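You operate a simulated robot arm through the tools that you are given. There is no shell and no other tool.

Carry out the task below with a simulated robot arm. There is one attempt and no reset: what you move stays moved.

JOB
Move the red stop to mark 5 and hang the cream bracket close up to it.
Fine: loosen the stop's hand nut first and tighten it again; hang the bracket on the side of the stop where the numbers go up. The other brackets, the ducts and the mallet stay.
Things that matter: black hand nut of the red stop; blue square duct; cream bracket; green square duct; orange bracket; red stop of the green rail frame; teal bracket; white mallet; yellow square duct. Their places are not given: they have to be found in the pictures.

It is judged by the outcome, as a careful person would: the job done as asked, and still so three seconds after it is handed in. It fails if anything else is knocked over, pushed out of place, dropped, spilled or broken.

ROBOT AND FRAMES
A 7-joint arm with a fingered hand, fixed in place. Base frame: the origin is on the floor under the middle of its stand, x ahead of it, y to its left, z up; the work surface is at about z = 880. Readings come in mm, degrees, newtons and seconds.
With the tool pointing down near the work surface it reaches from about 240 to 960 mm from the base axis. Its first joint turns from -115.0 to 115.0 degrees. Payload 5 kg.
The tool frame sits at the grasp point between the pads (the TCP): z along the fingers, y along the line on which they close. The tips reach 32 mm beyond it. The gripper opens to 160 mm; its body begins 89 mm behind the TCP. The gripper is a hand of 4 fingers: y runs from the thumb to the fingers, the wrist lies at [0, 0, -267] in the tool frame.
Orientation is told as [roll, pitch, yaw] about the base's x, y, z axes, in that order, counted from this pose: with the fingers straight down and closing along the base's y, the tool's x points along the base's -x, its y along +y and its z along -z.

CONTROLS
- The arm moves only by the tool nudge_tool. Its argument "plan" is a list of rows, each an object of numbers (a shift or turn left out is 0): "x", "y", "z": the shift along the tool's x, y, z in mm; "rx", "ry", "rz": the turn, a rotation vector about the tool's x, y, z in degrees. In form: [{"x": .., "y": .., "z": .., "rx": .., "ry": .., "rz": ..}, ...]. A call has 1 to 20 rows; each row is the pose to reach, as a shift and turn from the pose commanded when the call began, along the tool's axes at that moment. Rows are played at 5 a second. More than 50 mm and 8.6 degrees between two rows, and nothing of the call is played. A pose out of reach is approached as far as the arm can. The call stops where the force on the tool passes 40 N (or 10 N more than at its start, if that is more) or the arm is blocked; 0.2 s more then pass. In this call time passes only in rows, and 0.2 s behind the last. The reply holds the time, the measured pose of the TCP, the force on the tool along the base axes, the opening and the grip force, in the units named above and with some noise, with the torque about the TCP (base axes, N m) and any sound that the robot's microphone picked up.
- Cameras (640 x 400 px; columns grow to the right, rows downward): "scene" is fixed at [395, 500.5, 1870.8]; the picture's right is [-0.96, -0.27, 0.00], its down [-0.16, 0.59, -0.79] and it looks along [0.21, -0.76, -0.61] (base axes); focal length 329 px, centre (320, 200). "wrist" rides on the gripper at [80, -4, -114] in the tool frame; the picture's right is [0.05, 1.00, 0.00], its down [-0.82, 0.04, -0.58] and it looks along [-0.58, 0.03, 0.82] (tool axes); focal length 265 px, centre (320, 200).
- camera(camera): a new picture of that camera. No time passes.
- raise_lower(by): slides the trunk up (or, below 0, down) by that many mm; the arm rides with it, the base frame stays. It gives what a move gives, with no picture.
- curl_fingers(finger1, finger2, finger3, thumb_bend): sets how far each is bent, from 0 (flat) to 1 (curled in); at 0.3 the hand is open as for a grip, at 0.7 the pads meet at the TCP. One left out holds its place. A second passes; each finger stops where it meets its share of the squeeze, and holds until it gets a number again. It is the only way to open and close the hand. It gives what a move gives, with no picture; readings hold the bend of each and the force on the fingers (four entries, about 0 where the hand has none), thumb and palm.
- point_at(camera, pixels): for up to 12 pixels [column, row] of the newest picture of that camera ("zoom" is the newest enlarged one), the place [x, y, z] in the base frame of the surface seen there, good to about 2 mm, but the place of the scene camera against the robot may be out by one fixed shift of up to 12 mm in any direction. No time passes.
- inspect(camera, box): a new picture of the part [left, top, right, bottom] of that camera's present view, enlarged. No time passes.
- hand_in(): hands the job in; it is judged then, once.

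Leave the gripper open and the arm clear of the work at the hand-in unless told otherwise.

The tools are called after "Emit:" as a command line: name --argument value ..., lists and objects as JSON in quotes. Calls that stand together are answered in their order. nudge_tool: Moves the arm, as the interface text tells. Its arguments: {"type":"object","properties":{"plan":{"type":"array","items":{"type":"object","properties":{"x":{"type":"number"},"y":{"type":"number"},"z":{"type":"number"},"rx":{"type":"number"},"ry":{"type":"number"},"rz":{"type":"number"}}}}},"required":["plan"]} The other tools are called the same way: raise_lower (by) moves the trunk up or down; curl_fingers (finger1, finger2, finger3, thumb_bend) moves the fingers one by one; camera (camera) takes a picture; point_at (camera, pixels) gives the place of the surface under pixels of a picture; inspect (camera, box) takes an enlarged picture of a part of a camera's view; hand_in () hands the job in.

At the start:

```text
time: 0.0
tool_pos: [593.0, -234.2, 1567.1]
orientation: [0.0, -0.1, -0.1]
contact_force: [0.3, -0.3, 0.2]
wrist_torque: [-0.01, 0.0, 0.03]
finger_gap: 159.9
grasp_force: 0.0
shape: jaw
bend: [0.3, 0.3, 0.3, 0.3]
finger forces: [0.1, 0.0, 0.1, 0.1, 0.0, 0.0]
trunk travel left (down, up): [-875.0, 115.0]
```

scene: 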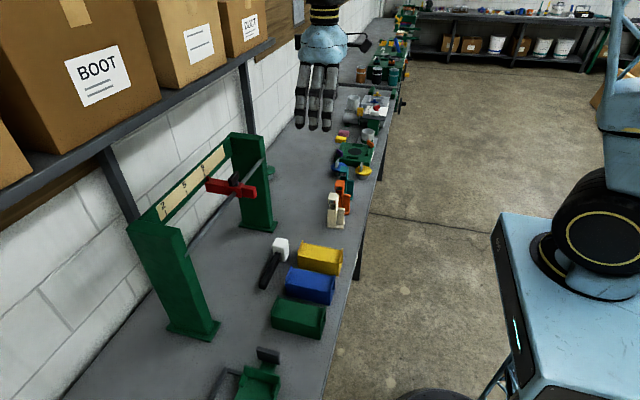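
wrist: 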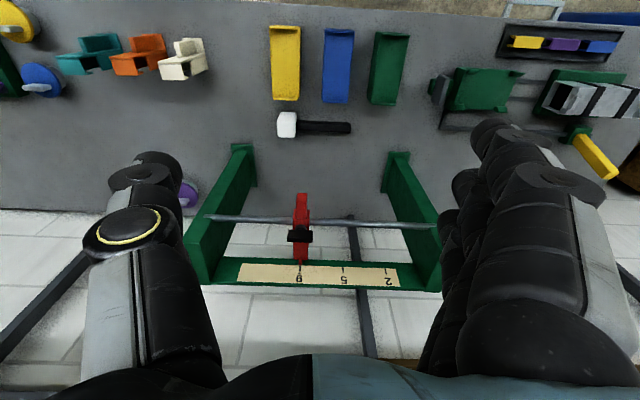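

I see the green rail frame with a red stop on a rod, a scale with numbers, and the brackets on the table. I'll enlarge the frame in both views, plus the brackets.

Emit:
inspect --camera "wrist" --box '[180, 140, 450, 300]'

Emit:
inspect --camera "scene" --box '[120, 120, 290, 240]'

Emit:
inspect --camera "wrist" --box '[40, 10, 230, 110]'

Emit:
inspect --camera "scene" --box '[300, 140, 400, 240]'

```text
2.37 times, centred on (315, 220) of wrist
```

zoom: 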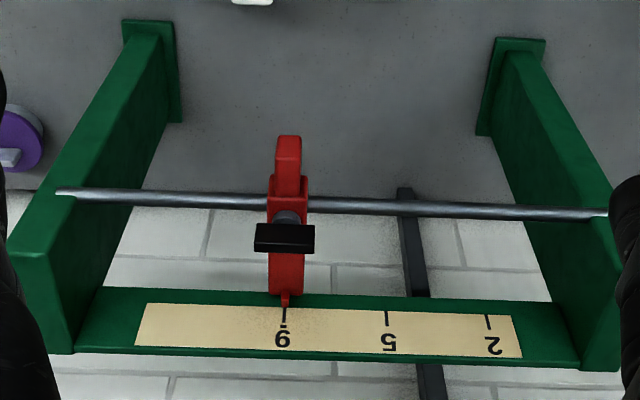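

```text
3.33 times, centred on (205, 180) of scene
```

zoom: 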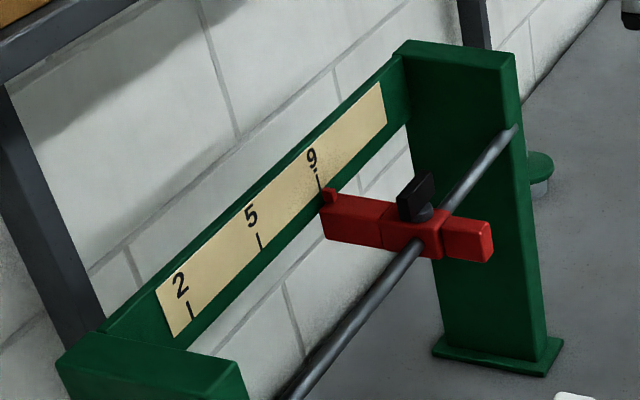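

```text
3.37 times, centred on (135, 60) of wrist
```

zoom: 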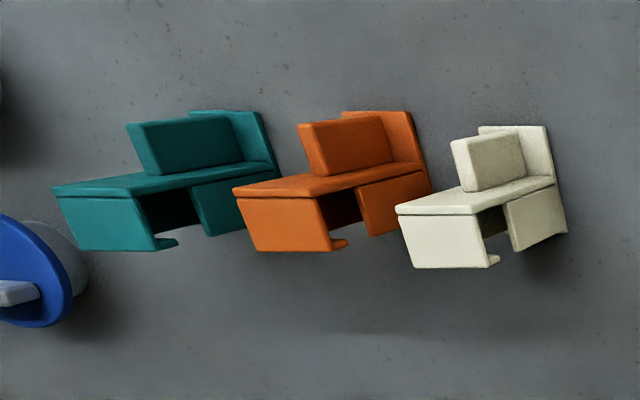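

```text
4.00 times, centred on (350, 190) of scene
```

zoom: 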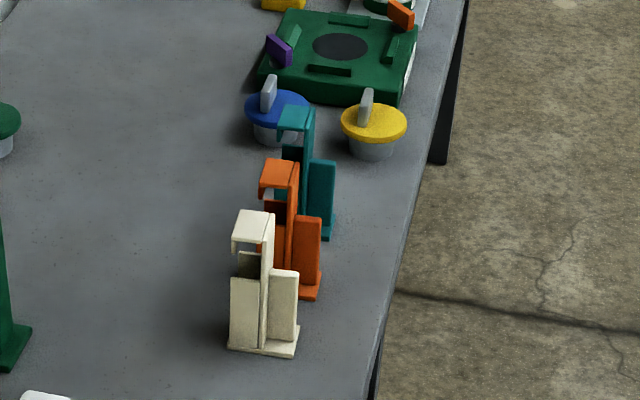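

The numbers read 2, 5 and 9, rising toward −y in the base frame, and the stop's pointer is at 9. I'll measure points on the frame, stop, nut and scale with the wrist camera, which has no fixed offset.

Emit:
inspect --camera "wrist" --box '[180, 140, 450, 300]'

Emit:
point_at --camera "zoom" --pixels '[[285, 318], [386, 317], [488, 321], [284, 303], [286, 237], [260, 238], [312, 238], [290, 160], [200, 198], [450, 209], [289, 187], [287, 270]]'

Emit:
point_at --camera "zoom" --pixels '[[60, 190], [607, 212], [30, 230], [600, 360], [110, 300], [560, 340], [150, 30], [520, 45], [288, 140], [290, 216], [275, 290], [130, 200]]'

```text
2.37 times, centred on (315, 220) of wrist
```

zoom: 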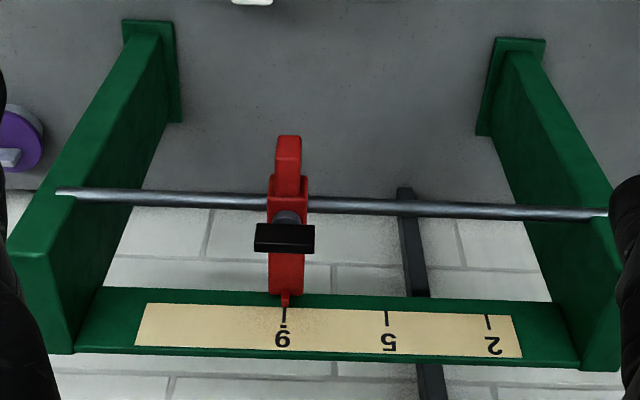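

```text
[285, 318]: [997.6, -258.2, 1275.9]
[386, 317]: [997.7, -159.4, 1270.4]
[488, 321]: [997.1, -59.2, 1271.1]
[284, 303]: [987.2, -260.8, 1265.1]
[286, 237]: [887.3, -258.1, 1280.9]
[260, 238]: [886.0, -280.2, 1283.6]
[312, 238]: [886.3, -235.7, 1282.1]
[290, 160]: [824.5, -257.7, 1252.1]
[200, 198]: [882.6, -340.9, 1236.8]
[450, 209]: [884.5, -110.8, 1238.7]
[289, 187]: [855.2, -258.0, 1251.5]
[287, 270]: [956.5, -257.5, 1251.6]
```

```text
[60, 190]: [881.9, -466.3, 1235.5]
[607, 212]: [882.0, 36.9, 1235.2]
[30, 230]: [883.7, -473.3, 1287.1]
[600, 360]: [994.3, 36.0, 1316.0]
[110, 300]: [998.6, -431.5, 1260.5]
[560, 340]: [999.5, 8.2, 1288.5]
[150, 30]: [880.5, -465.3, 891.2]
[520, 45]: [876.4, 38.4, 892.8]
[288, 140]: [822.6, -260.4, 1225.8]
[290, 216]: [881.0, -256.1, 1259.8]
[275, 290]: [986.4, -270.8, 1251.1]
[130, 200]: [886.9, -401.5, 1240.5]
```

The rail lies along y at about x=886, z=1235. Mark 9 is at y≈−258, mark 5 at y≈−159.5 and mark 2 at y≈−59. The nut wing lies along y at about (886, −258, 1282). Next I'll measure the brackets.

Emit:
inspect --camera "wrist" --box '[140, 30, 220, 90]'

Emit:
inspect --camera "scene" --box '[315, 170, 365, 235]'

```text
6.67 times, centred on (180, 60) of wrist
```

zoom: 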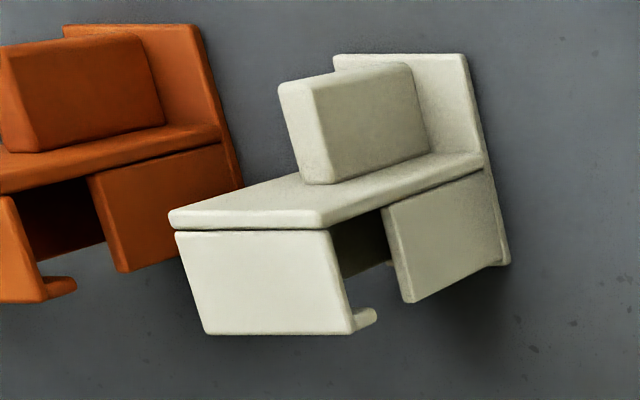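

```text
6.15 times, centred on (340, 202) of scene
```

zoom: 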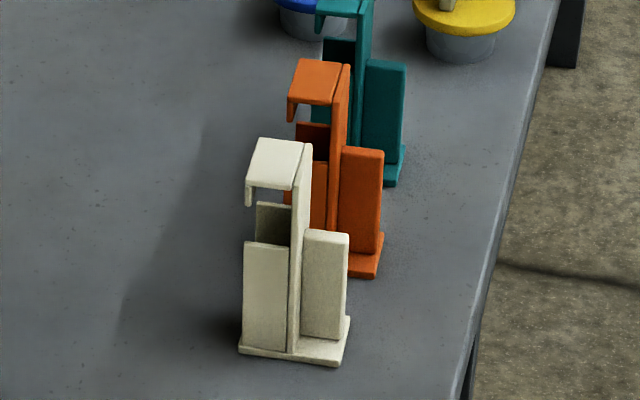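

The cream bracket has a base plate, an upright spine and a hook at the top reaching +x with a lip. There is a lower block under the hook on the +x side and a handle block on the −x side. I'll measure these, starting with the wrist zoom.

Emit:
inspect --camera "wrist" --box '[140, 30, 220, 90]'

Emit:
point_at --camera "zoom" --pixels '[[185, 238], [322, 238], [345, 328], [212, 328], [290, 95], [325, 170], [405, 80], [420, 145], [400, 215], [412, 295], [500, 250], [455, 70]]'

Emit:
point_at --camera "zoom" --pixels '[[180, 216], [300, 216], [330, 208], [475, 165], [345, 65], [495, 200], [365, 316], [360, 240], [504, 258], [385, 212], [360, 300], [470, 220]]'

Emit:
inspect --camera "scene" --box '[315, 170, 365, 235]'

Emit:
point_at --camera "zoom" --pixels '[[265, 145], [300, 150], [255, 185], [290, 185], [249, 200], [272, 220], [265, 246], [265, 300], [298, 250], [325, 240], [325, 300], [300, 355]]'

```text
6.67 times, centred on (180, 60) of wrist
```

zoom: 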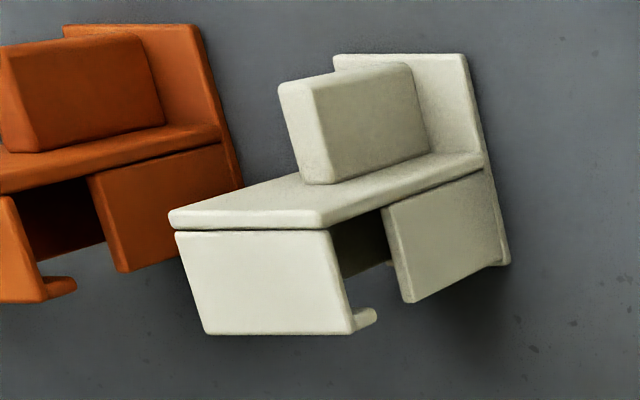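

```text
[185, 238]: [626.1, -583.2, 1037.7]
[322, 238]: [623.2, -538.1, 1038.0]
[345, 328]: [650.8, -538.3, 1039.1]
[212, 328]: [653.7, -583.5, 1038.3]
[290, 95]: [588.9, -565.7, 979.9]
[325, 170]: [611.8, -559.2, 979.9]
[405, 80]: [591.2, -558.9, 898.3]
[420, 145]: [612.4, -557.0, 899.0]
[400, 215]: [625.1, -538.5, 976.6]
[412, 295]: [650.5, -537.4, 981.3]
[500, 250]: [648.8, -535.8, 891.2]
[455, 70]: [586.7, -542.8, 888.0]
```

```text
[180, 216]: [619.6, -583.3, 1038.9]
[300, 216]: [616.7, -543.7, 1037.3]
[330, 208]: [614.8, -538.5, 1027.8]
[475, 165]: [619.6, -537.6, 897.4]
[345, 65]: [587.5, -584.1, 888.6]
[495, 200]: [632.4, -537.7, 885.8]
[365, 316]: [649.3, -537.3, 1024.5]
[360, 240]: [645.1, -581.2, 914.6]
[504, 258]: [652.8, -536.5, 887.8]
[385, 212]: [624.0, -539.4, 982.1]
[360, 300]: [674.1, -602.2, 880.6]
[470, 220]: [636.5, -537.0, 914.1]
```

```text
6.15 times, centred on (340, 202) of scene
```

zoom: 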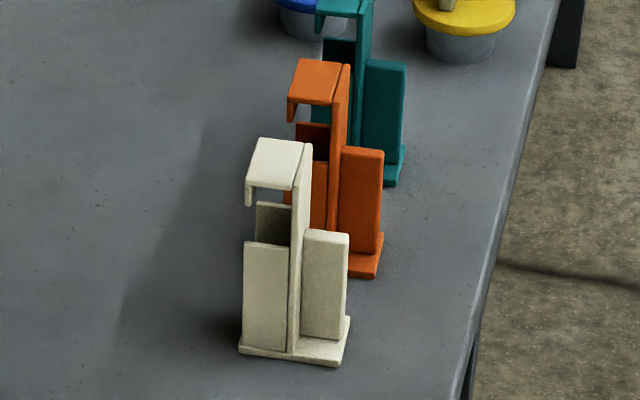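

```text
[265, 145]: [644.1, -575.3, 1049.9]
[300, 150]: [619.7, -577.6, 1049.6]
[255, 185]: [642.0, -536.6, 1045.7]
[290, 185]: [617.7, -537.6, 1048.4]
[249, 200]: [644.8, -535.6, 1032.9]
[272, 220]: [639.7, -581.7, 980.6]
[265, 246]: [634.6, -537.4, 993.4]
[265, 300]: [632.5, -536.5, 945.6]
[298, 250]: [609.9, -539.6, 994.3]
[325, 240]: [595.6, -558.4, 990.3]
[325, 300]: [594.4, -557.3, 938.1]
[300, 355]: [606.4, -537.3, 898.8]
```

The cream bracket measures roughly y −584..−537, x 587..655 and z 880..1038. Its hook is at z≈1031–1038, its handle block sits at about x 587–614, y −567..−553, z 890–980, and the scene camera reads about 8 mm off. Next I'll check nearby obstacles (shelf, table edge, the orange bracket) and look closer at the nut.

Emit:
camera --camera "scene"

Emit:
point_at --camera "scene" --pixels '[[270, 40], [200, 80], [105, 150], [355, 260], [330, 340], [378, 170], [250, 90], [115, 180], [255, 135], [160, 235], [200, 330], [345, 200]]'

Emit:
inspect --camera "wrist" --box '[270, 185, 340, 275]'

Emit:
point_at --camera "zoom" --pixels '[[275, 180], [365, 180], [320, 180], [275, 230], [360, 228], [290, 290], [370, 290], [320, 300], [350, 200], [290, 200], [320, 150], [320, 385]]'

```text
taken
```

scene: 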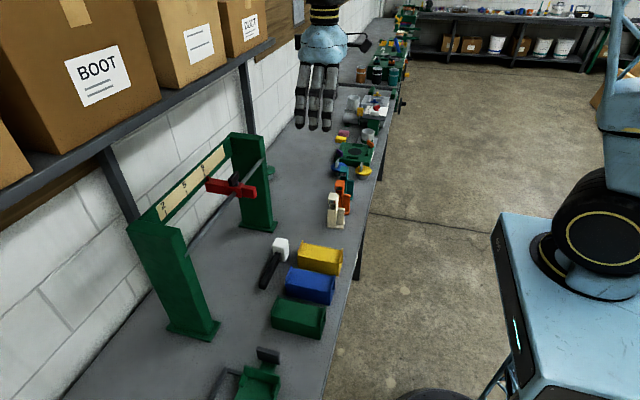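

```text
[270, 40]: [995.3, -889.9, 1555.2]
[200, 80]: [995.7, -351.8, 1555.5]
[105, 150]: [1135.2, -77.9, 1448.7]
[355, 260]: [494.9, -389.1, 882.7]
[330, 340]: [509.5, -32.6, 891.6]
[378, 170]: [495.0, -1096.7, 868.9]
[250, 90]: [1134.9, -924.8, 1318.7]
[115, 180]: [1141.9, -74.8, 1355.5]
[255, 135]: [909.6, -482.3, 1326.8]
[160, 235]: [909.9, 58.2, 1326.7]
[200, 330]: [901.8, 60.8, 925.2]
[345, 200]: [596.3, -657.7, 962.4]
```

```text
4.44 times, centred on (305, 230) of wrist
```

zoom: 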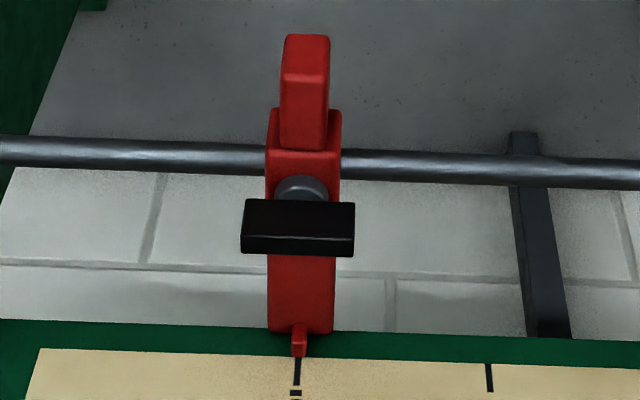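

```text
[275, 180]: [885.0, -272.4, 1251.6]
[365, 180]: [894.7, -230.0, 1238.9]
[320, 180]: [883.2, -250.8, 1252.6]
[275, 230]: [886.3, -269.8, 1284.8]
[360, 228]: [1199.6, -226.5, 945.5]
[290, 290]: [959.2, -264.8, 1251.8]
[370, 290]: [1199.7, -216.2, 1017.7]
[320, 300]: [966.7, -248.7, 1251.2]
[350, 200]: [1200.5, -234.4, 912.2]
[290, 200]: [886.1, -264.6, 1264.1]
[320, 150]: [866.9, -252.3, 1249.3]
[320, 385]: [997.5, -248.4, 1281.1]
```

The shelf edge is near x≈1000, z≈1555, so I need to keep the wrist clear of it. I'll look at the hand's shape in the scene view.

Emit:
inspect --camera "scene" --box '[280, 0, 400, 140]'

```text
2.86 times, centred on (340, 70) of scene
```

zoom: 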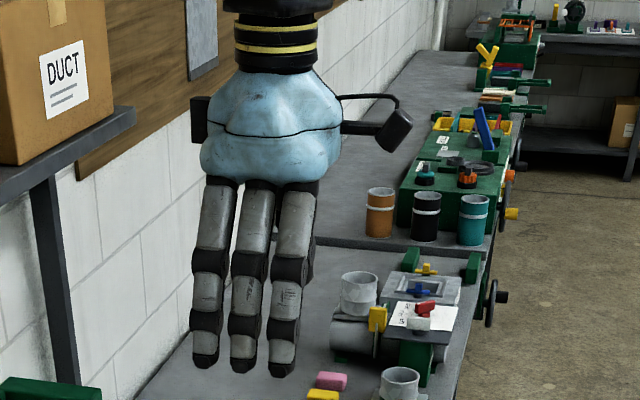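

The hand has three fingers about 30 mm apart on the +y side and a thumb on the −y side, with the camera on the −x side. I'll move above the nut at about (886, −258, 1430) and turn the tool +90° about its own z so it closes along x. The path is high and clear.

Emit:
nudge_tool --plan '[{"x": -24, "y": -2, "z": 11, "rz": 7.5}, {"x": -49, "y": -4, "z": 23, "rz": 15}, {"x": -73, "y": -6, "z": 34, "rz": 22.5}, {"x": -98, "y": -8, "z": 46, "rz": 30}, {"x": -122, "y": -10, "z": 57, "rz": 37.5}, {"x": -146, "y": -12, "z": 68, "rz": 45}, {"x": -171, "y": -14, "z": 80, "rz": 52.5}, {"x": -195, "y": -16, "z": 91, "rz": 60}, {"x": -220, "y": -18, "z": 103, "rz": 67.5}, {"x": -244, "y": -20, "z": 114, "rz": 75}, {"x": -269, "y": -22, "z": 126, "rz": 82.5}, {"x": -293, "y": -24, "z": 137, "rz": 90}]'

Emit:
camera --camera "wrist"

Emit:
camera --camera "scene"

```text
time: 2.6
tool_pos: [887.6, -258.4, 1430.4]
orientation: [-0.1, 0.0, -90.0]
contact_force: [-0.1, 0.1, -0.5]
wrist_torque: [0.0, 0.02, 0.0]
finger_gap: 159.8
grasp_force: 0.0
shape: jaw
bend: [0.3, 0.3, 0.3, 0.3]
finger forces: [0.1, 0.0, 0.0, 0.0, 0.1, 0.1]
trunk travel left (down, up): [-875.0, 115.0]
```

```text
taken
```

wrist: 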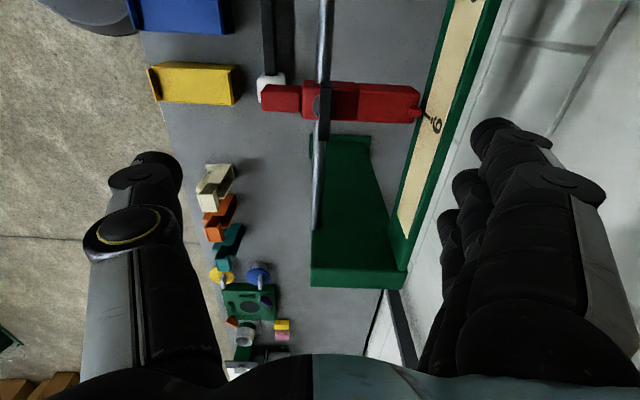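

```text
taken
```

scene: 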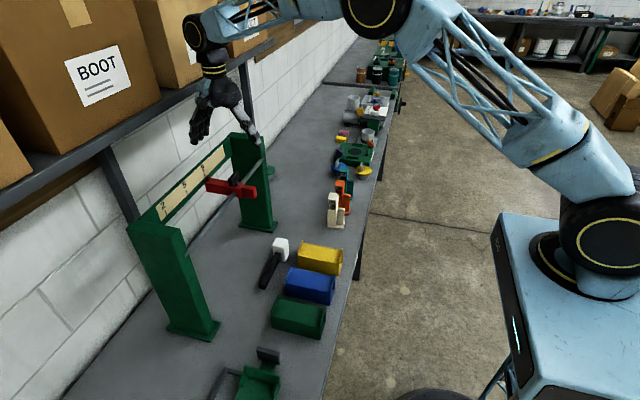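

I reached the pose. Now I'll zoom in on the stop and nut.

Emit:
inspect --camera "wrist" --box '[250, 60, 450, 185]'

Emit:
point_at --camera "zoom" --pixels '[[223, 105], [255, 105], [240, 95], [240, 230], [240, 60], [240, 160], [205, 140], [440, 130], [520, 165], [545, 170], [300, 80], [300, 180]]'

```text
3.20 times, centred on (350, 122) of wrist
```

zoom: 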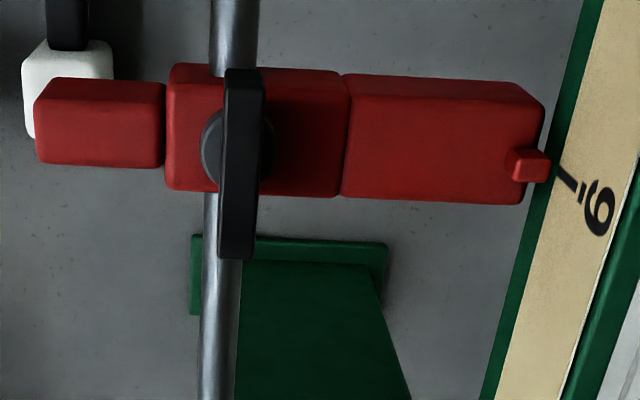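

```text
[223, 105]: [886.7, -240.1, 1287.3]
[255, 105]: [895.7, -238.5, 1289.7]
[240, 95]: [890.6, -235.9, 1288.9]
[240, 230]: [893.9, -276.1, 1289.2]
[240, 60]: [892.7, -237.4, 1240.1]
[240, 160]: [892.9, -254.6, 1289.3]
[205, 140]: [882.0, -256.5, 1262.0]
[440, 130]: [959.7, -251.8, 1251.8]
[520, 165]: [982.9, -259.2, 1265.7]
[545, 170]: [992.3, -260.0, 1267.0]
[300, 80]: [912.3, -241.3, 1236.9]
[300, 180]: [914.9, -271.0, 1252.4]
```

Emit:
point_at --camera "zoom" --pixels '[[233, 20], [221, 340], [208, 340], [235, 340], [219, 200], [263, 200], [240, 255], [240, 73], [40, 120], [160, 120], [170, 120], [345, 130]]'

Emit:
point_at --camera "wrist" --pixels '[[317, 190], [325, 60], [435, 110], [470, 20], [468, 24]]'

```text
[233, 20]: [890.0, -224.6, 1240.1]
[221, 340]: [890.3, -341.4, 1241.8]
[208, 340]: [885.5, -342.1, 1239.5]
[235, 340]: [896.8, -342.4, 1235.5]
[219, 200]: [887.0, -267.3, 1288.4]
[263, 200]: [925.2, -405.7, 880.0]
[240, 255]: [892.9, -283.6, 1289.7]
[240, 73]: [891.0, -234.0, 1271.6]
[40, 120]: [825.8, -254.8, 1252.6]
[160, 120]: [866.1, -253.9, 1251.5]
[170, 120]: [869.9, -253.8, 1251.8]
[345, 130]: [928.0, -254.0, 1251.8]
```

```text
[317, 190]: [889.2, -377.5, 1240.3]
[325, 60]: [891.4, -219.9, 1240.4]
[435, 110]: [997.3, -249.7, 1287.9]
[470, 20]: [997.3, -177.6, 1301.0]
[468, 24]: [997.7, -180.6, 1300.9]
```

The rod axis is near x=890.5 with its top at z≈1241. The nut wing spans y −284..−234, is about 12 mm thick in x around 891, and spans z 1270–1289. The stop's top is at z≈1252. I'll pre-close the hand to about 80 mm so the fingers stay clear of the scale bar at x≈997.

Emit:
curl_fingers --finger1 0.5 --finger2 0.5 --finger3 0.5 --thumb_bend 0.5

Emit:
camera --camera "wrist"

```text
time: 3.6
tool_pos: [886.8, -257.9, 1431.6]
orientation: [0.0, 0.0, -90.0]
contact_force: [0.4, -0.2, 0.1]
wrist_torque: [-0.01, -0.02, -0.03]
finger_gap: 92.2
grasp_force: 0.2
shape: fingers
bend: [0.5, 0.5, 0.5, 0.5]
finger forces: [0.1, 0.1, 0.1, 0.0, 0.0, 0.0]
trunk travel left (down, up): [-875.0, 115.0]
```

```text
taken
```

wrist: 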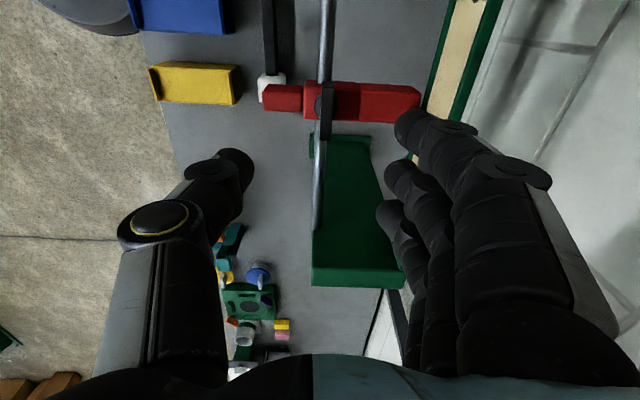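

The gap is 92 mm. I'll go down in two steps, shifting about 4 mm in +x (tool y) to centre on the wing. The first step is down 100 mm.

Emit:
nudge_tool --plan '[{"x": -1, "y": 4, "z": 35}, {"x": -1, "y": 4, "z": 70}, {"x": -1, "y": 4, "z": 100}]'

Emit:
camera --camera "wrist"

Emit:
inspect --camera "scene" --box '[150, 60, 290, 220]'

```text
time: 4.4
tool_pos: [890.5, -259.7, 1328.7]
orientation: [-0.1, 0.0, -90.1]
contact_force: [-0.2, -0.1, -0.9]
wrist_torque: [-0.03, 0.01, 0.02]
finger_gap: 92.0
grasp_force: 0.0
shape: fingers
bend: [0.5, 0.5, 0.5, 0.5]
finger forces: [0.1, 0.1, 0.0, 0.0, 0.0, 0.0]
trunk travel left (down, up): [-875.0, 115.0]
```

```text
taken
```

wrist: 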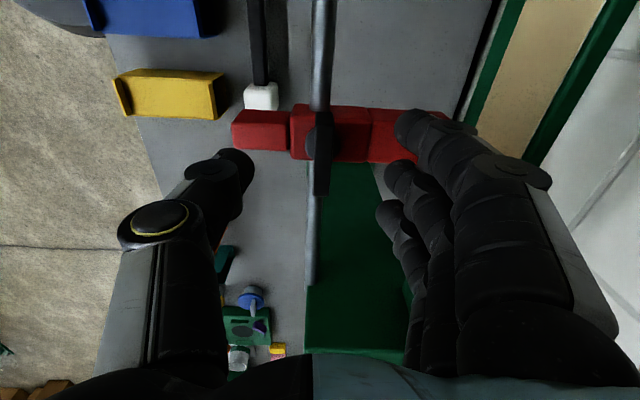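

```text
2.50 times, centred on (220, 140) of scene
```

zoom: 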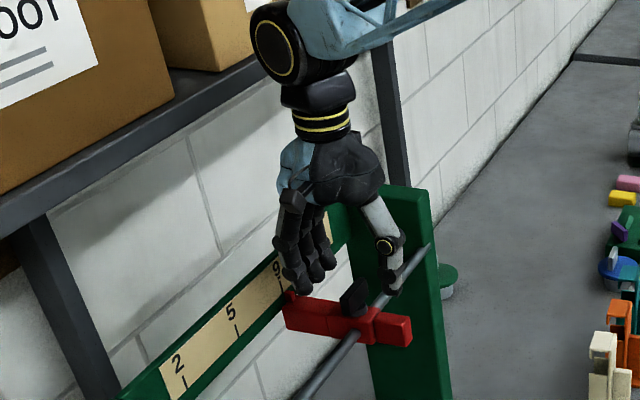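

The hand straddles the wing, thumb on −x and fingers on +x, with a clear gap to the scale bar. I'll go down 36 mm more to TCP z≈1293, which puts the tips at about 1261, just above the stop's top at 1252.

Emit:
nudge_tool --plan '[{"z": 15}, {"z": 27}, {"z": 36}]'

Emit:
inspect --camera "scene" --box '[180, 100, 280, 220]'

Emit:
camera --camera "wrist"

```text
time: 5.2
tool_pos: [890.3, -261.3, 1293.5]
orientation: [0.0, -0.1, -90.1]
contact_force: [0.7, -0.4, -0.2]
wrist_torque: [0.03, 0.02, 0.06]
finger_gap: 92.1
grasp_force: 0.1
shape: fingers
bend: [0.5, 0.5, 0.5, 0.5]
finger forces: [0.0, 0.1, 0.0, 0.0, 0.1, 0.1]
trunk travel left (down, up): [-875.0, 115.0]
```

```text
3.33 times, centred on (230, 160) of scene
```

zoom: 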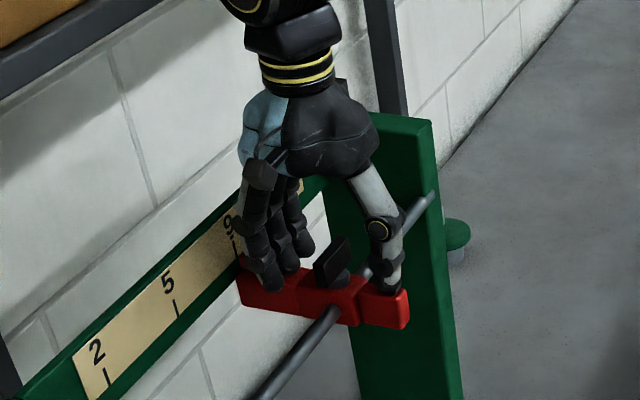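

```text
taken
```

wrist: 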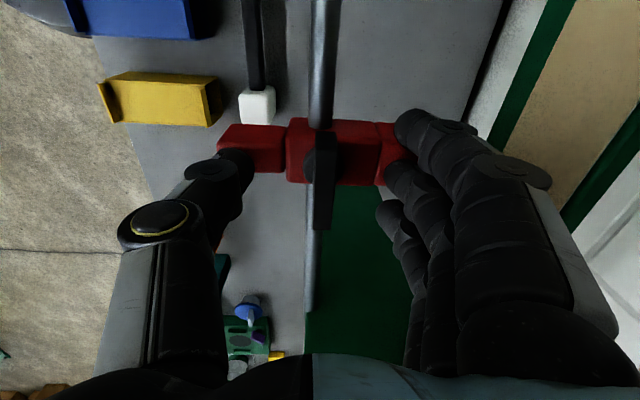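

The wing sits centred between the thumb and fingers. I'll close all of them to about 0.7 on the wing.

Emit:
curl_fingers --finger1 0.7 --finger2 0.7 --finger3 0.7 --thumb_bend 0.7

Emit:
camera --camera "wrist"

Emit:
inspect --camera "scene" --box '[180, 100, 280, 220]'

```text
time: 6.2
tool_pos: [890.7, -259.3, 1294.5]
orientation: [0.1, 0.0, -90.0]
contact_force: [8.4, -0.5, 5.9]
wrist_torque: [-0.02, -0.35, -0.02]
finger_gap: 28.2
grasp_force: 10.1
shape: fingers
bend: [0.68, 0.69, 0.68, 0.69]
finger forces: [2.7, 12.7, 2.9, 0.0, 2.5, 0.1]
trunk travel left (down, up): [-875.0, 115.0]
```

```text
taken
```

wrist: 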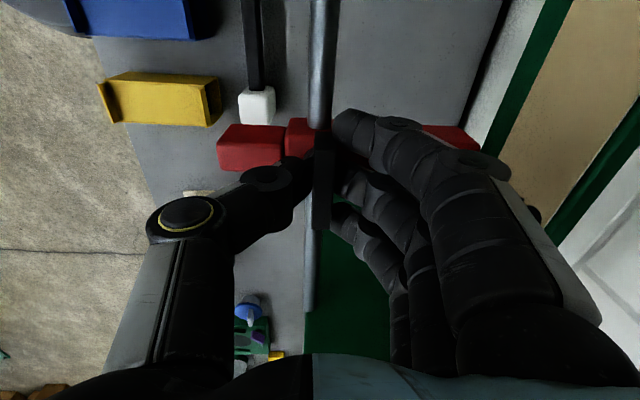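

```text
3.33 times, centred on (230, 160) of scene
```

zoom: 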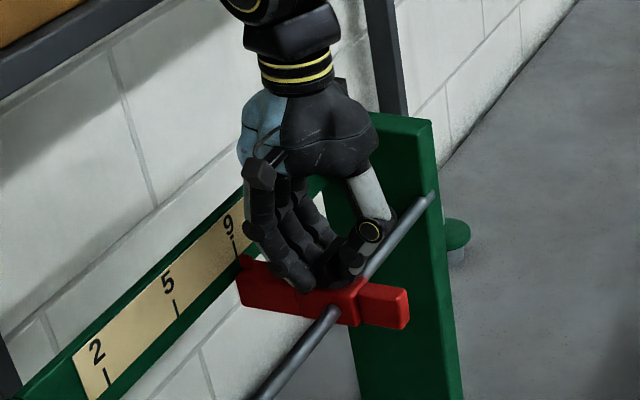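

The grip is light and uneven, with the fingers pressing more than the thumb (net +8 N in x). I'll shift the hand 1.5 mm to +x (tool y) and close a bit more.

Emit:
nudge_tool --plan '[{"y": 1.5}]'

Emit:
curl_fingers --finger1 0.76 --finger2 0.76 --finger3 0.76 --thumb_bend 0.76

```text
time: 6.6
tool_pos: [892.6, -259.2, 1294.0]
orientation: [0.0, 0.0, -90.0]
contact_force: [4.2, 0.5, 6.6]
wrist_torque: [0.0, -0.25, -0.01]
finger_gap: 27.9
grasp_force: 8.7
shape: fingers
bend: [0.68, 0.69, 0.68, 0.69]
finger forces: [1.9, 11.2, 2.0, 0.0, 3.7, 0.1]
trunk travel left (down, up): [-875.0, 115.0]
```

```text
time: 7.6
tool_pos: [892.3, -259.4, 1293.5]
orientation: [-0.1, 0.0, -90.0]
contact_force: [3.0, 0.8, -2.9]
wrist_torque: [0.02, -0.18, 0.01]
finger_gap: 26.9
grasp_force: 19.4
shape: fingers
bend: [0.7, 0.71, 0.7, 0.69]
finger forces: [6.4, 9.1, 6.5, 0.0, 16.1, 0.0]
trunk travel left (down, up): [-875.0, 115.0]
```

The grip is firm and balanced now at about 19 N. I'll turn counter-clockwise as seen from above (tool rz negative) to loosen, starting with 24°, and read the torque and sound.

Emit:
nudge_tool --plan '[{"rz": -6}, {"rz": -12}, {"rz": -18}, {"rz": -24}]'

Emit:
camera --camera "wrist"

```text
time: 8.6
tool_pos: [892.2, -260.5, 1293.1]
orientation: [-0.1, 0.1, -65.9]
contact_force: [3.8, -1.2, -7.7]
wrist_torque: [-0.03, -0.17, -0.04]
finger_gap: 26.9
grasp_force: 18.2
shape: fingers
bend: [0.7, 0.71, 0.7, 0.69]
finger forces: [6.1, 7.3, 6.4, 0.0, 15.7, 0.1]
trunk travel left (down, up): [-875.0, 115.0]
```

```text
taken
```

wrist: 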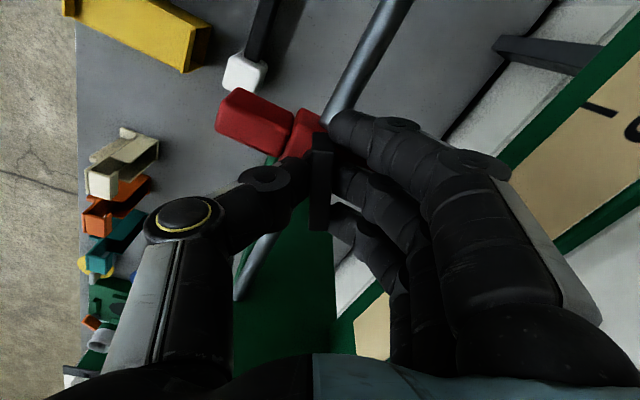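

The wing turned with the hand without resistance. I'll keep loosening by another 40°.

Emit:
nudge_tool --plan '[{"rz": -8}, {"rz": -16}, {"rz": -24}, {"rz": -32}, {"rz": -40}]'

Emit:
camera --camera "wrist"

```text
time: 9.8
tool_pos: [893.3, -260.2, 1292.9]
orientation: [0.0, 0.1, -25.8]
contact_force: [-0.1, 0.9, -8.7]
wrist_torque: [0.08, 0.0, -0.02]
finger_gap: 26.6
grasp_force: 16.7
shape: fingers
bend: [0.7, 0.71, 0.7, 0.69]
finger forces: [5.9, 5.8, 5.4, 0.0, 16.1, 0.1]
trunk travel left (down, up): [-875.0, 115.0]
```

```text
taken
```

wrist: 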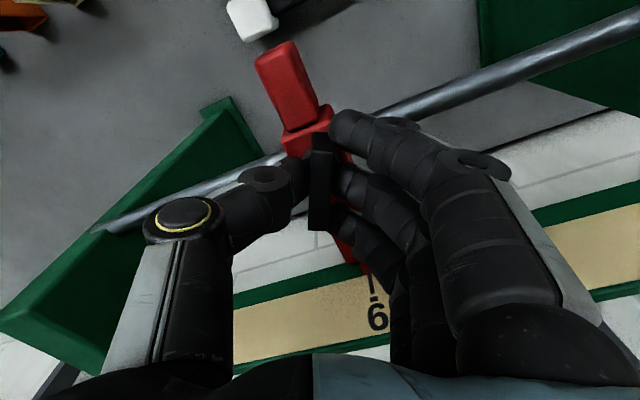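

It has turned 64° with no resistance. I'll turn 26° more for a quarter turn, so the wing lies along x, then test whether the stop slides.

Emit:
nudge_tool --plan '[{"rz": -8}, {"rz": -16}, {"rz": -24}, {"rz": -26}]'

Emit:
camera --camera "wrist"

```text
time: 10.8
tool_pos: [892.8, -260.2, 1292.9]
orientation: [0.0, 0.1, 0.1]
contact_force: [-0.2, 0.9, -8.0]
wrist_torque: [0.08, 0.01, -0.03]
finger_gap: 27.0
grasp_force: 17.3
shape: fingers
bend: [0.7, 0.71, 0.7, 0.69]
finger forces: [5.7, 6.0, 5.5, 0.0, 15.9, 0.0]
trunk travel left (down, up): [-875.0, 115.0]
```

```text
taken
```

wrist: 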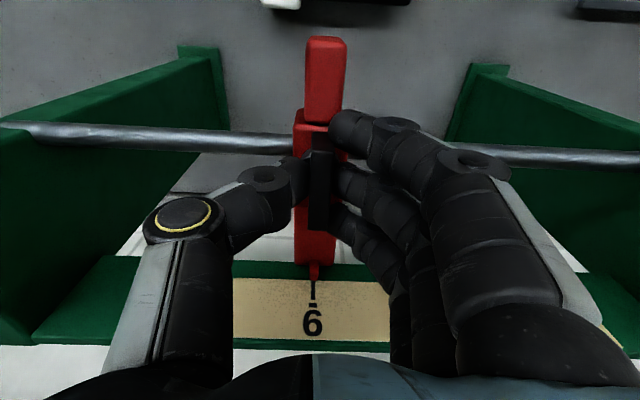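

The wing has turned 90° and the pointer is still at 9. I'll test a 12 mm slide along +y toward mark 5.

Emit:
nudge_tool --plan '[{"y": 4}, {"y": 8}, {"y": 12}]'

Emit:
camera --camera "wrist"

```text
time: 11.6
tool_pos: [891.9, -248.6, 1293.9]
orientation: [0.0, 0.1, 0.0]
contact_force: [-0.1, -3.3, -9.4]
wrist_torque: [-0.05, 0.06, 0.0]
finger_gap: 26.8
grasp_force: 16.4
shape: fingers
bend: [0.7, 0.71, 0.7, 0.69]
finger forces: [4.9, 5.3, 4.8, 0.1, 17.8, 0.0]
trunk travel left (down, up): [-875.0, 115.0]
```

```text
taken
```

wrist: 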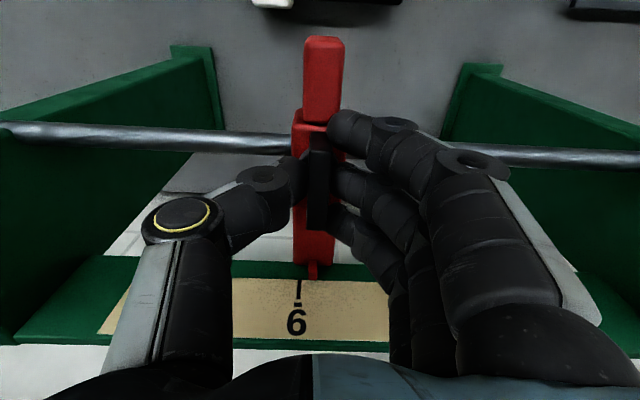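

The stop slides freely at about 3 N. I'll move it another 78 mm, then measure.

Emit:
nudge_tool --plan '[{"y": 10}, {"y": 20}, {"y": 30}, {"y": 40}, {"y": 50}, {"y": 60}, {"y": 70}, {"y": 78}]'

Emit:
camera --camera "wrist"

Emit:
inspect --camera "wrist" --box '[230, 230, 400, 350]'

```text
time: 13.4
tool_pos: [891.9, -170.8, 1292.9]
orientation: [-0.1, 0.0, 0.0]
contact_force: [1.2, -2.8, -8.3]
wrist_torque: [-0.04, -0.04, 0.02]
finger_gap: 26.8
grasp_force: 16.5
shape: fingers
bend: [0.7, 0.71, 0.7, 0.69]
finger forces: [4.8, 5.7, 4.9, 0.1, 17.6, 0.0]
trunk travel left (down, up): [-875.0, 115.0]
```

```text
taken
```

wrist: 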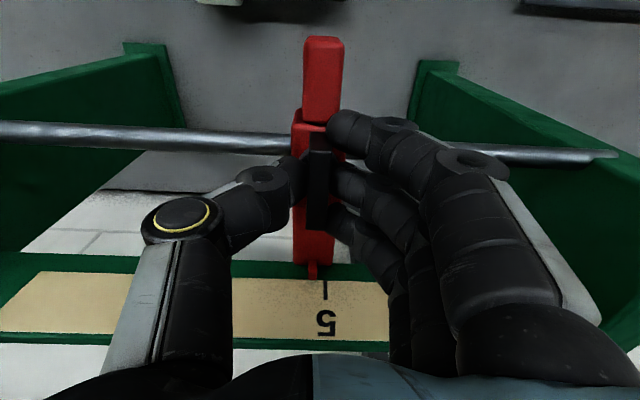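

```text
3.33 times, centred on (315, 290) of wrist
```

zoom: 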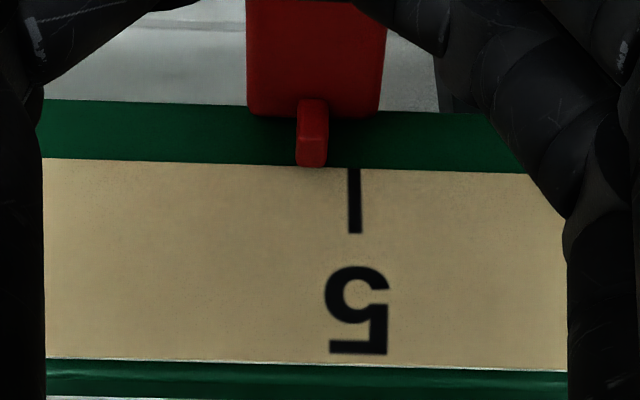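

Emit:
point_at --camera "zoom" --pixels '[[301, 150], [312, 150], [324, 150], [312, 125], [348, 200], [354, 200], [360, 200], [355, 225], [354, 180], [312, 200], [260, 100], [375, 100]]'

```text
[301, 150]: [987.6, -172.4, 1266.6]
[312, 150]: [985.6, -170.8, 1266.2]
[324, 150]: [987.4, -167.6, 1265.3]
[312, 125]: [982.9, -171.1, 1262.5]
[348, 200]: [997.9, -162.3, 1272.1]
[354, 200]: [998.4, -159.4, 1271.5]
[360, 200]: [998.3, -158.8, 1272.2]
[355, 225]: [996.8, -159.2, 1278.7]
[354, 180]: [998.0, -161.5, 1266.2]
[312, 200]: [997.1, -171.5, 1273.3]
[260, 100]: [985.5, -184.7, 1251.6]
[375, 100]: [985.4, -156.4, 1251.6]
```

The pointer is at y≈−170.7 and mark 5 at y≈−160.3. I'll slide +10.3 mm more and check again.

Emit:
nudge_tool --plan '[{"y": 4}, {"y": 8}, {"y": 10.3}]'

Emit:
inspect --camera "wrist" --box '[270, 240, 370, 310]'

Emit:
inspect --camera "scene" --box '[160, 130, 260, 220]'

```text
time: 14.2
tool_pos: [892.5, -159.7, 1292.6]
orientation: [0.0, 0.0, 0.0]
contact_force: [5.7, -3.5, -7.2]
wrist_torque: [0.01, -0.12, -0.01]
finger_gap: 26.6
grasp_force: 16.8
shape: fingers
bend: [0.7, 0.71, 0.7, 0.69]
finger forces: [4.6, 6.0, 5.2, 0.0, 18.0, 0.0]
trunk travel left (down, up): [-875.0, 115.0]
```

```text
5.71 times, centred on (320, 275) of wrist
```

zoom: 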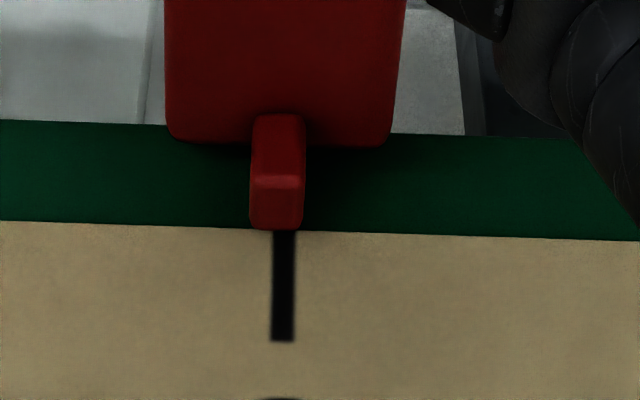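

```text
4.44 times, centred on (210, 175) of scene
```

zoom: 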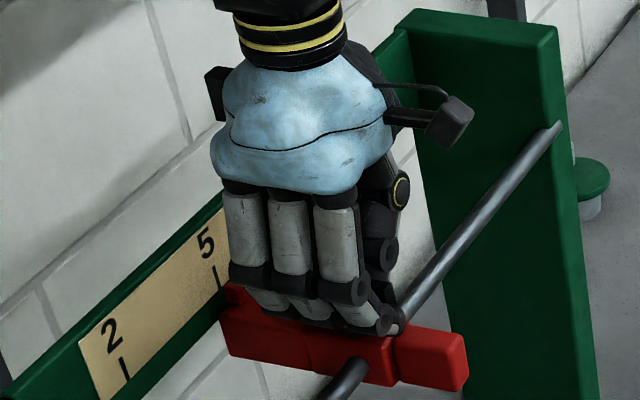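

The pointer is almost on the mark. I'll measure both with several points to average out noise.

Emit:
inspect --camera "wrist" --box '[270, 240, 370, 310]'

Emit:
point_at --camera "zoom" --pixels '[[277, 130], [277, 140], [277, 150], [277, 160], [277, 170], [277, 200], [277, 205], [277, 210], [277, 215], [277, 195], [277, 220], [277, 145]]'

Emit:
point_at --camera "zoom" --pixels '[[284, 240], [284, 250], [284, 260], [284, 270], [283, 280], [283, 290], [283, 300], [283, 310], [282, 320], [282, 330], [284, 255], [283, 295]]'

```text
5.71 times, centred on (320, 275) of wrist
```

zoom: 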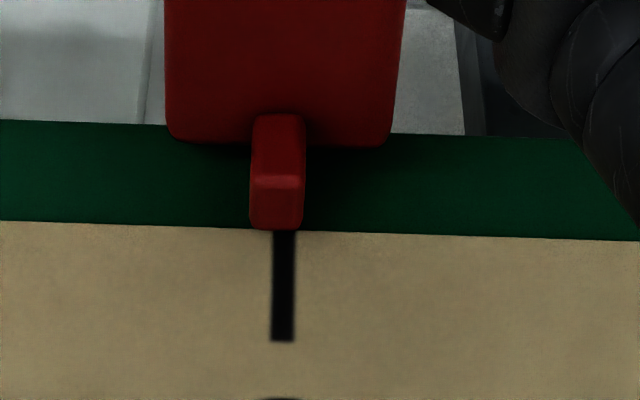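

```text
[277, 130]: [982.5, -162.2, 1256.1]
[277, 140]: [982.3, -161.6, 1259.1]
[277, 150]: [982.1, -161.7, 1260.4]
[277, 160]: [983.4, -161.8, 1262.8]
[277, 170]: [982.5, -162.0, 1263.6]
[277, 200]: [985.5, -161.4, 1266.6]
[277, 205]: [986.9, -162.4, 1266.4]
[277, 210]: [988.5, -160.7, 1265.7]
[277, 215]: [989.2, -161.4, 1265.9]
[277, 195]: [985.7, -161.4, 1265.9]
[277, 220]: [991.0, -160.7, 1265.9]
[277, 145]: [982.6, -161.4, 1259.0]
```

```text
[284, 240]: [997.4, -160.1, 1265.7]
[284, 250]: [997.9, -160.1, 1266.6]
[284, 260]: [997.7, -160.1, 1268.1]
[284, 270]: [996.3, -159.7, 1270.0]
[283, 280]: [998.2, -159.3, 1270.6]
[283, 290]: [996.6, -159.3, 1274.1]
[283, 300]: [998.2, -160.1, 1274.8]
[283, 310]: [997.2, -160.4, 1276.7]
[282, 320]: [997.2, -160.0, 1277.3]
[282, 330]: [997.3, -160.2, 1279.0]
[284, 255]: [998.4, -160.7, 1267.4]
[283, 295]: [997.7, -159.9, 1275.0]
```

The pointer averages y≈−161.5 against the mark's −160.0. I'll nudge +1.5 mm.

Emit:
nudge_tool --plan '[{"y": 1.5}]'

Emit:
inspect --camera "wrist" --box '[270, 240, 370, 310]'

Emit:
point_at --camera "zoom" --pixels '[[277, 130], [277, 145], [277, 160], [277, 200], [277, 210], [277, 220], [273, 240], [273, 260], [273, 280], [272, 300], [272, 320], [272, 330]]'

```text
time: 14.6
tool_pos: [892.5, -157.7, 1292.9]
orientation: [0.0, 0.1, 0.0]
contact_force: [4.5, -3.5, -7.5]
wrist_torque: [0.0, -0.12, -0.01]
finger_gap: 26.7
grasp_force: 16.9
shape: fingers
bend: [0.7, 0.71, 0.7, 0.69]
finger forces: [4.5, 5.9, 5.2, 0.0, 17.9, 0.0]
trunk travel left (down, up): [-875.0, 115.0]
```

```text
5.71 times, centred on (320, 275) of wrist
```

zoom: 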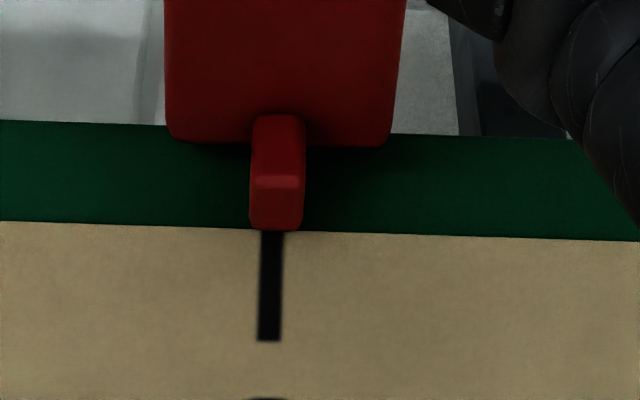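

```text
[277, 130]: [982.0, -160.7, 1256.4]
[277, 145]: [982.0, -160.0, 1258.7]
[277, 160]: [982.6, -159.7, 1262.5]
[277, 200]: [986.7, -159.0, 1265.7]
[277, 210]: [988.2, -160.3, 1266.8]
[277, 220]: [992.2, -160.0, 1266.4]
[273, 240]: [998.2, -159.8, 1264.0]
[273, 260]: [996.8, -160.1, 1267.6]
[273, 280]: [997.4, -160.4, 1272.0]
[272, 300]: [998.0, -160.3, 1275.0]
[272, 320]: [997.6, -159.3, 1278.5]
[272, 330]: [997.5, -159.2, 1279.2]
```

The pointer (−159.95) matches the mark (−159.85). The hand still has about −3.5 N along y from dragging, so I'll ease back 1.2 mm to unload the grip without moving the stop, and check.

Emit:
nudge_tool --plan '[{"y": -0.6}, {"y": -1.2}]'

Emit:
inspect --camera "wrist" --box '[270, 240, 370, 310]'

Emit:
point_at --camera "zoom" --pixels '[[277, 130], [277, 145], [277, 160], [277, 200], [277, 210], [277, 220], [282, 240], [282, 260], [282, 280], [281, 300], [281, 320], [281, 330]]'

```text
time: 15.2
tool_pos: [891.9, -159.0, 1294.3]
orientation: [0.0, 0.1, -0.1]
contact_force: [5.0, 0.1, -6.5]
wrist_torque: [0.11, -0.11, 0.0]
finger_gap: 27.0
grasp_force: 17.5
shape: fingers
bend: [0.7, 0.71, 0.7, 0.69]
finger forces: [5.1, 7.1, 5.8, 0.1, 16.5, 0.1]
trunk travel left (down, up): [-875.0, 115.0]
```

```text
5.71 times, centred on (320, 275) of wrist
```

zoom: 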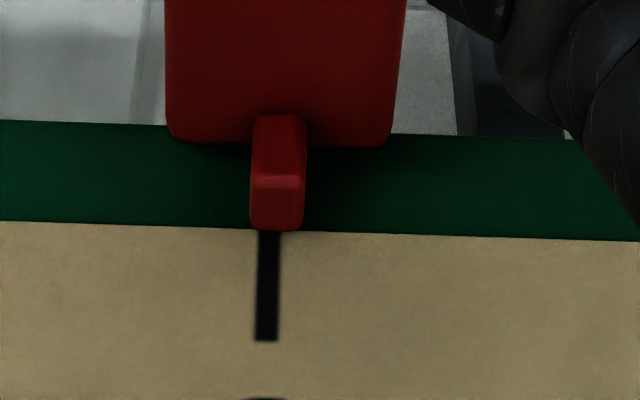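

```text
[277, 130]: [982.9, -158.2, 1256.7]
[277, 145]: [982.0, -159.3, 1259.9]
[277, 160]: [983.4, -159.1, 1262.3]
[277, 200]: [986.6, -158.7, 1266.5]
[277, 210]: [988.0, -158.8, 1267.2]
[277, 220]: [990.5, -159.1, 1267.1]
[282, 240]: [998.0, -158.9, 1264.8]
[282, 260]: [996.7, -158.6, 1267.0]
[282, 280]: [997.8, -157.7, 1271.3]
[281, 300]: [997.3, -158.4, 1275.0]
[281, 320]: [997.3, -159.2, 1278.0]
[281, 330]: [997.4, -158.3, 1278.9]
```

The pointer now reads about −158.9 against the mark's −160.3, so the hand seems to have settled late. I'll hold still briefly and measure again.

Emit:
nudge_tool --plan '[{"y": 0}, {"y": 0}, {"y": 0}]'

Emit:
inspect --camera "wrist" --box '[270, 240, 370, 310]'

Emit:
point_at --camera "zoom" --pixels '[[277, 130], [277, 145], [277, 160], [277, 200], [277, 210], [277, 220], [269, 240], [269, 260], [269, 280], [268, 300], [268, 320], [268, 330]]'

```text
time: 16.0
tool_pos: [893.0, -158.2, 1294.4]
orientation: [0.0, 0.2, 0.0]
contact_force: [4.2, 1.5, -6.6]
wrist_torque: [0.1, -0.11, 0.02]
finger_gap: 26.9
grasp_force: 17.2
shape: fingers
bend: [0.7, 0.71, 0.7, 0.69]
finger forces: [5.4, 7.2, 6.0, 0.0, 15.9, 0.0]
trunk travel left (down, up): [-875.0, 115.0]
```

```text
5.71 times, centred on (320, 275) of wrist
```

zoom: 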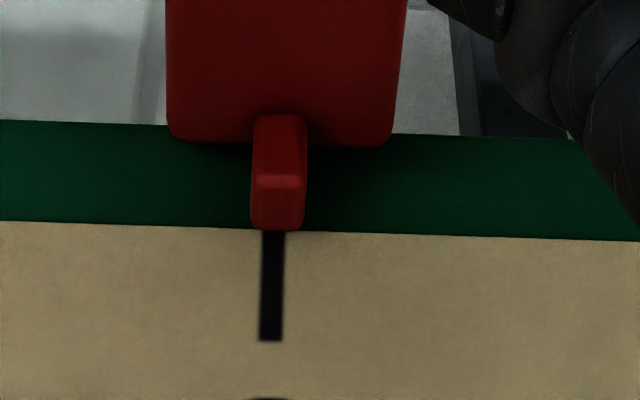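

```text
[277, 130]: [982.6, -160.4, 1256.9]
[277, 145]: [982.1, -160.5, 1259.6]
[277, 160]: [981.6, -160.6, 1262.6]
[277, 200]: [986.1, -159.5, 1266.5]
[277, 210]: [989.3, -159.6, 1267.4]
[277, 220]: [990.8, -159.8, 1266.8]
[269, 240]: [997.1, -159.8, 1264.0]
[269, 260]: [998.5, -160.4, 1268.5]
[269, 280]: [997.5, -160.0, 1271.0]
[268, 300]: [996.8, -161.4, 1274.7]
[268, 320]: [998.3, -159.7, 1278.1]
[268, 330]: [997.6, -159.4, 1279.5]
```

The pointer (−160.1) and mark (−159.9) agree within about 0.3 mm. Now I'll tighten, turning clockwise from above (tool rz positive), first by 40°.

Emit:
nudge_tool --plan '[{"rz": 8}, {"rz": 16}, {"rz": 24}, {"rz": 32}, {"rz": 40}, {"rz": 40}]'

Emit:
camera --camera "wrist"

Emit:
inspect --camera "scene" --box '[160, 130, 260, 220]'

```text
time: 17.4
tool_pos: [894.5, -158.2, 1293.4]
orientation: [0.0, 0.0, -40.1]
contact_force: [7.2, 1.7, -6.4]
wrist_torque: [0.11, -0.24, -0.02]
finger_gap: 26.6
grasp_force: 17.3
shape: fingers
bend: [0.7, 0.71, 0.7, 0.69]
finger forces: [6.3, 7.8, 6.8, 0.0, 13.8, 0.0]
trunk travel left (down, up): [-875.0, 115.0]
```

```text
taken
```

wrist: 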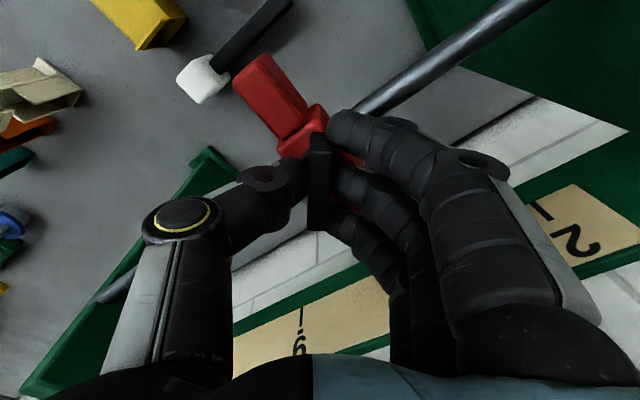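

```text
4.44 times, centred on (210, 175) of scene
```

zoom: 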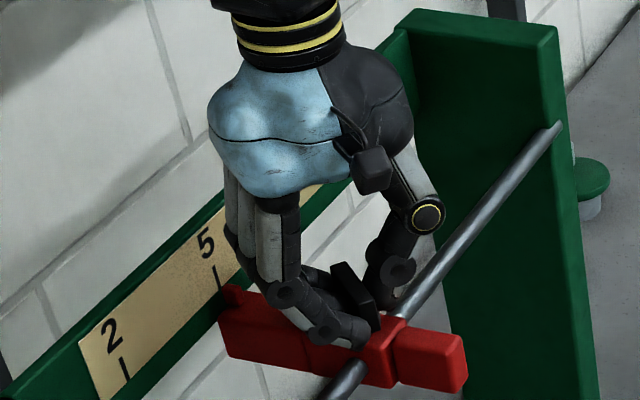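

The nut is following the hand. I'll check the pointer against mark 5 in the scene view, where the fixed offset cancels out.

Emit:
inspect --camera "scene" --box '[190, 170, 230, 210]'

Emit:
point_at --camera "zoom" --pixels '[[200, 300], [210, 310], [220, 315], [215, 300], [190, 280], [185, 265], [180, 245], [188, 275]]'

```text
10.00 times, centred on (210, 190) of scene
```

zoom: 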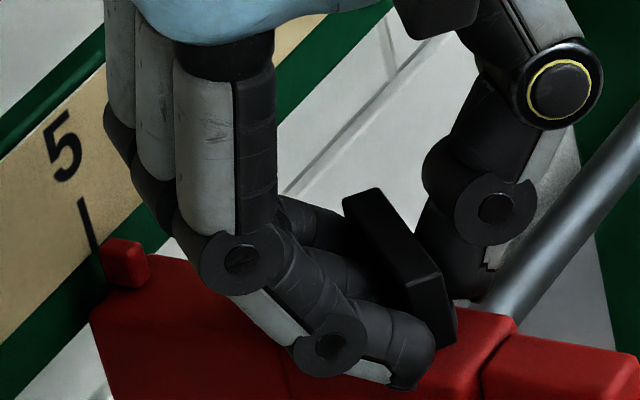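

```text
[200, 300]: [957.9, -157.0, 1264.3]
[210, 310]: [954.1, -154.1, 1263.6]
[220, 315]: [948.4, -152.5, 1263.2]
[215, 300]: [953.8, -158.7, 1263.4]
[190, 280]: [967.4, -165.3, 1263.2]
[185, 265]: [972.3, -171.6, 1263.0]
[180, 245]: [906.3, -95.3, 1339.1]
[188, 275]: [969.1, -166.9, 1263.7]
```

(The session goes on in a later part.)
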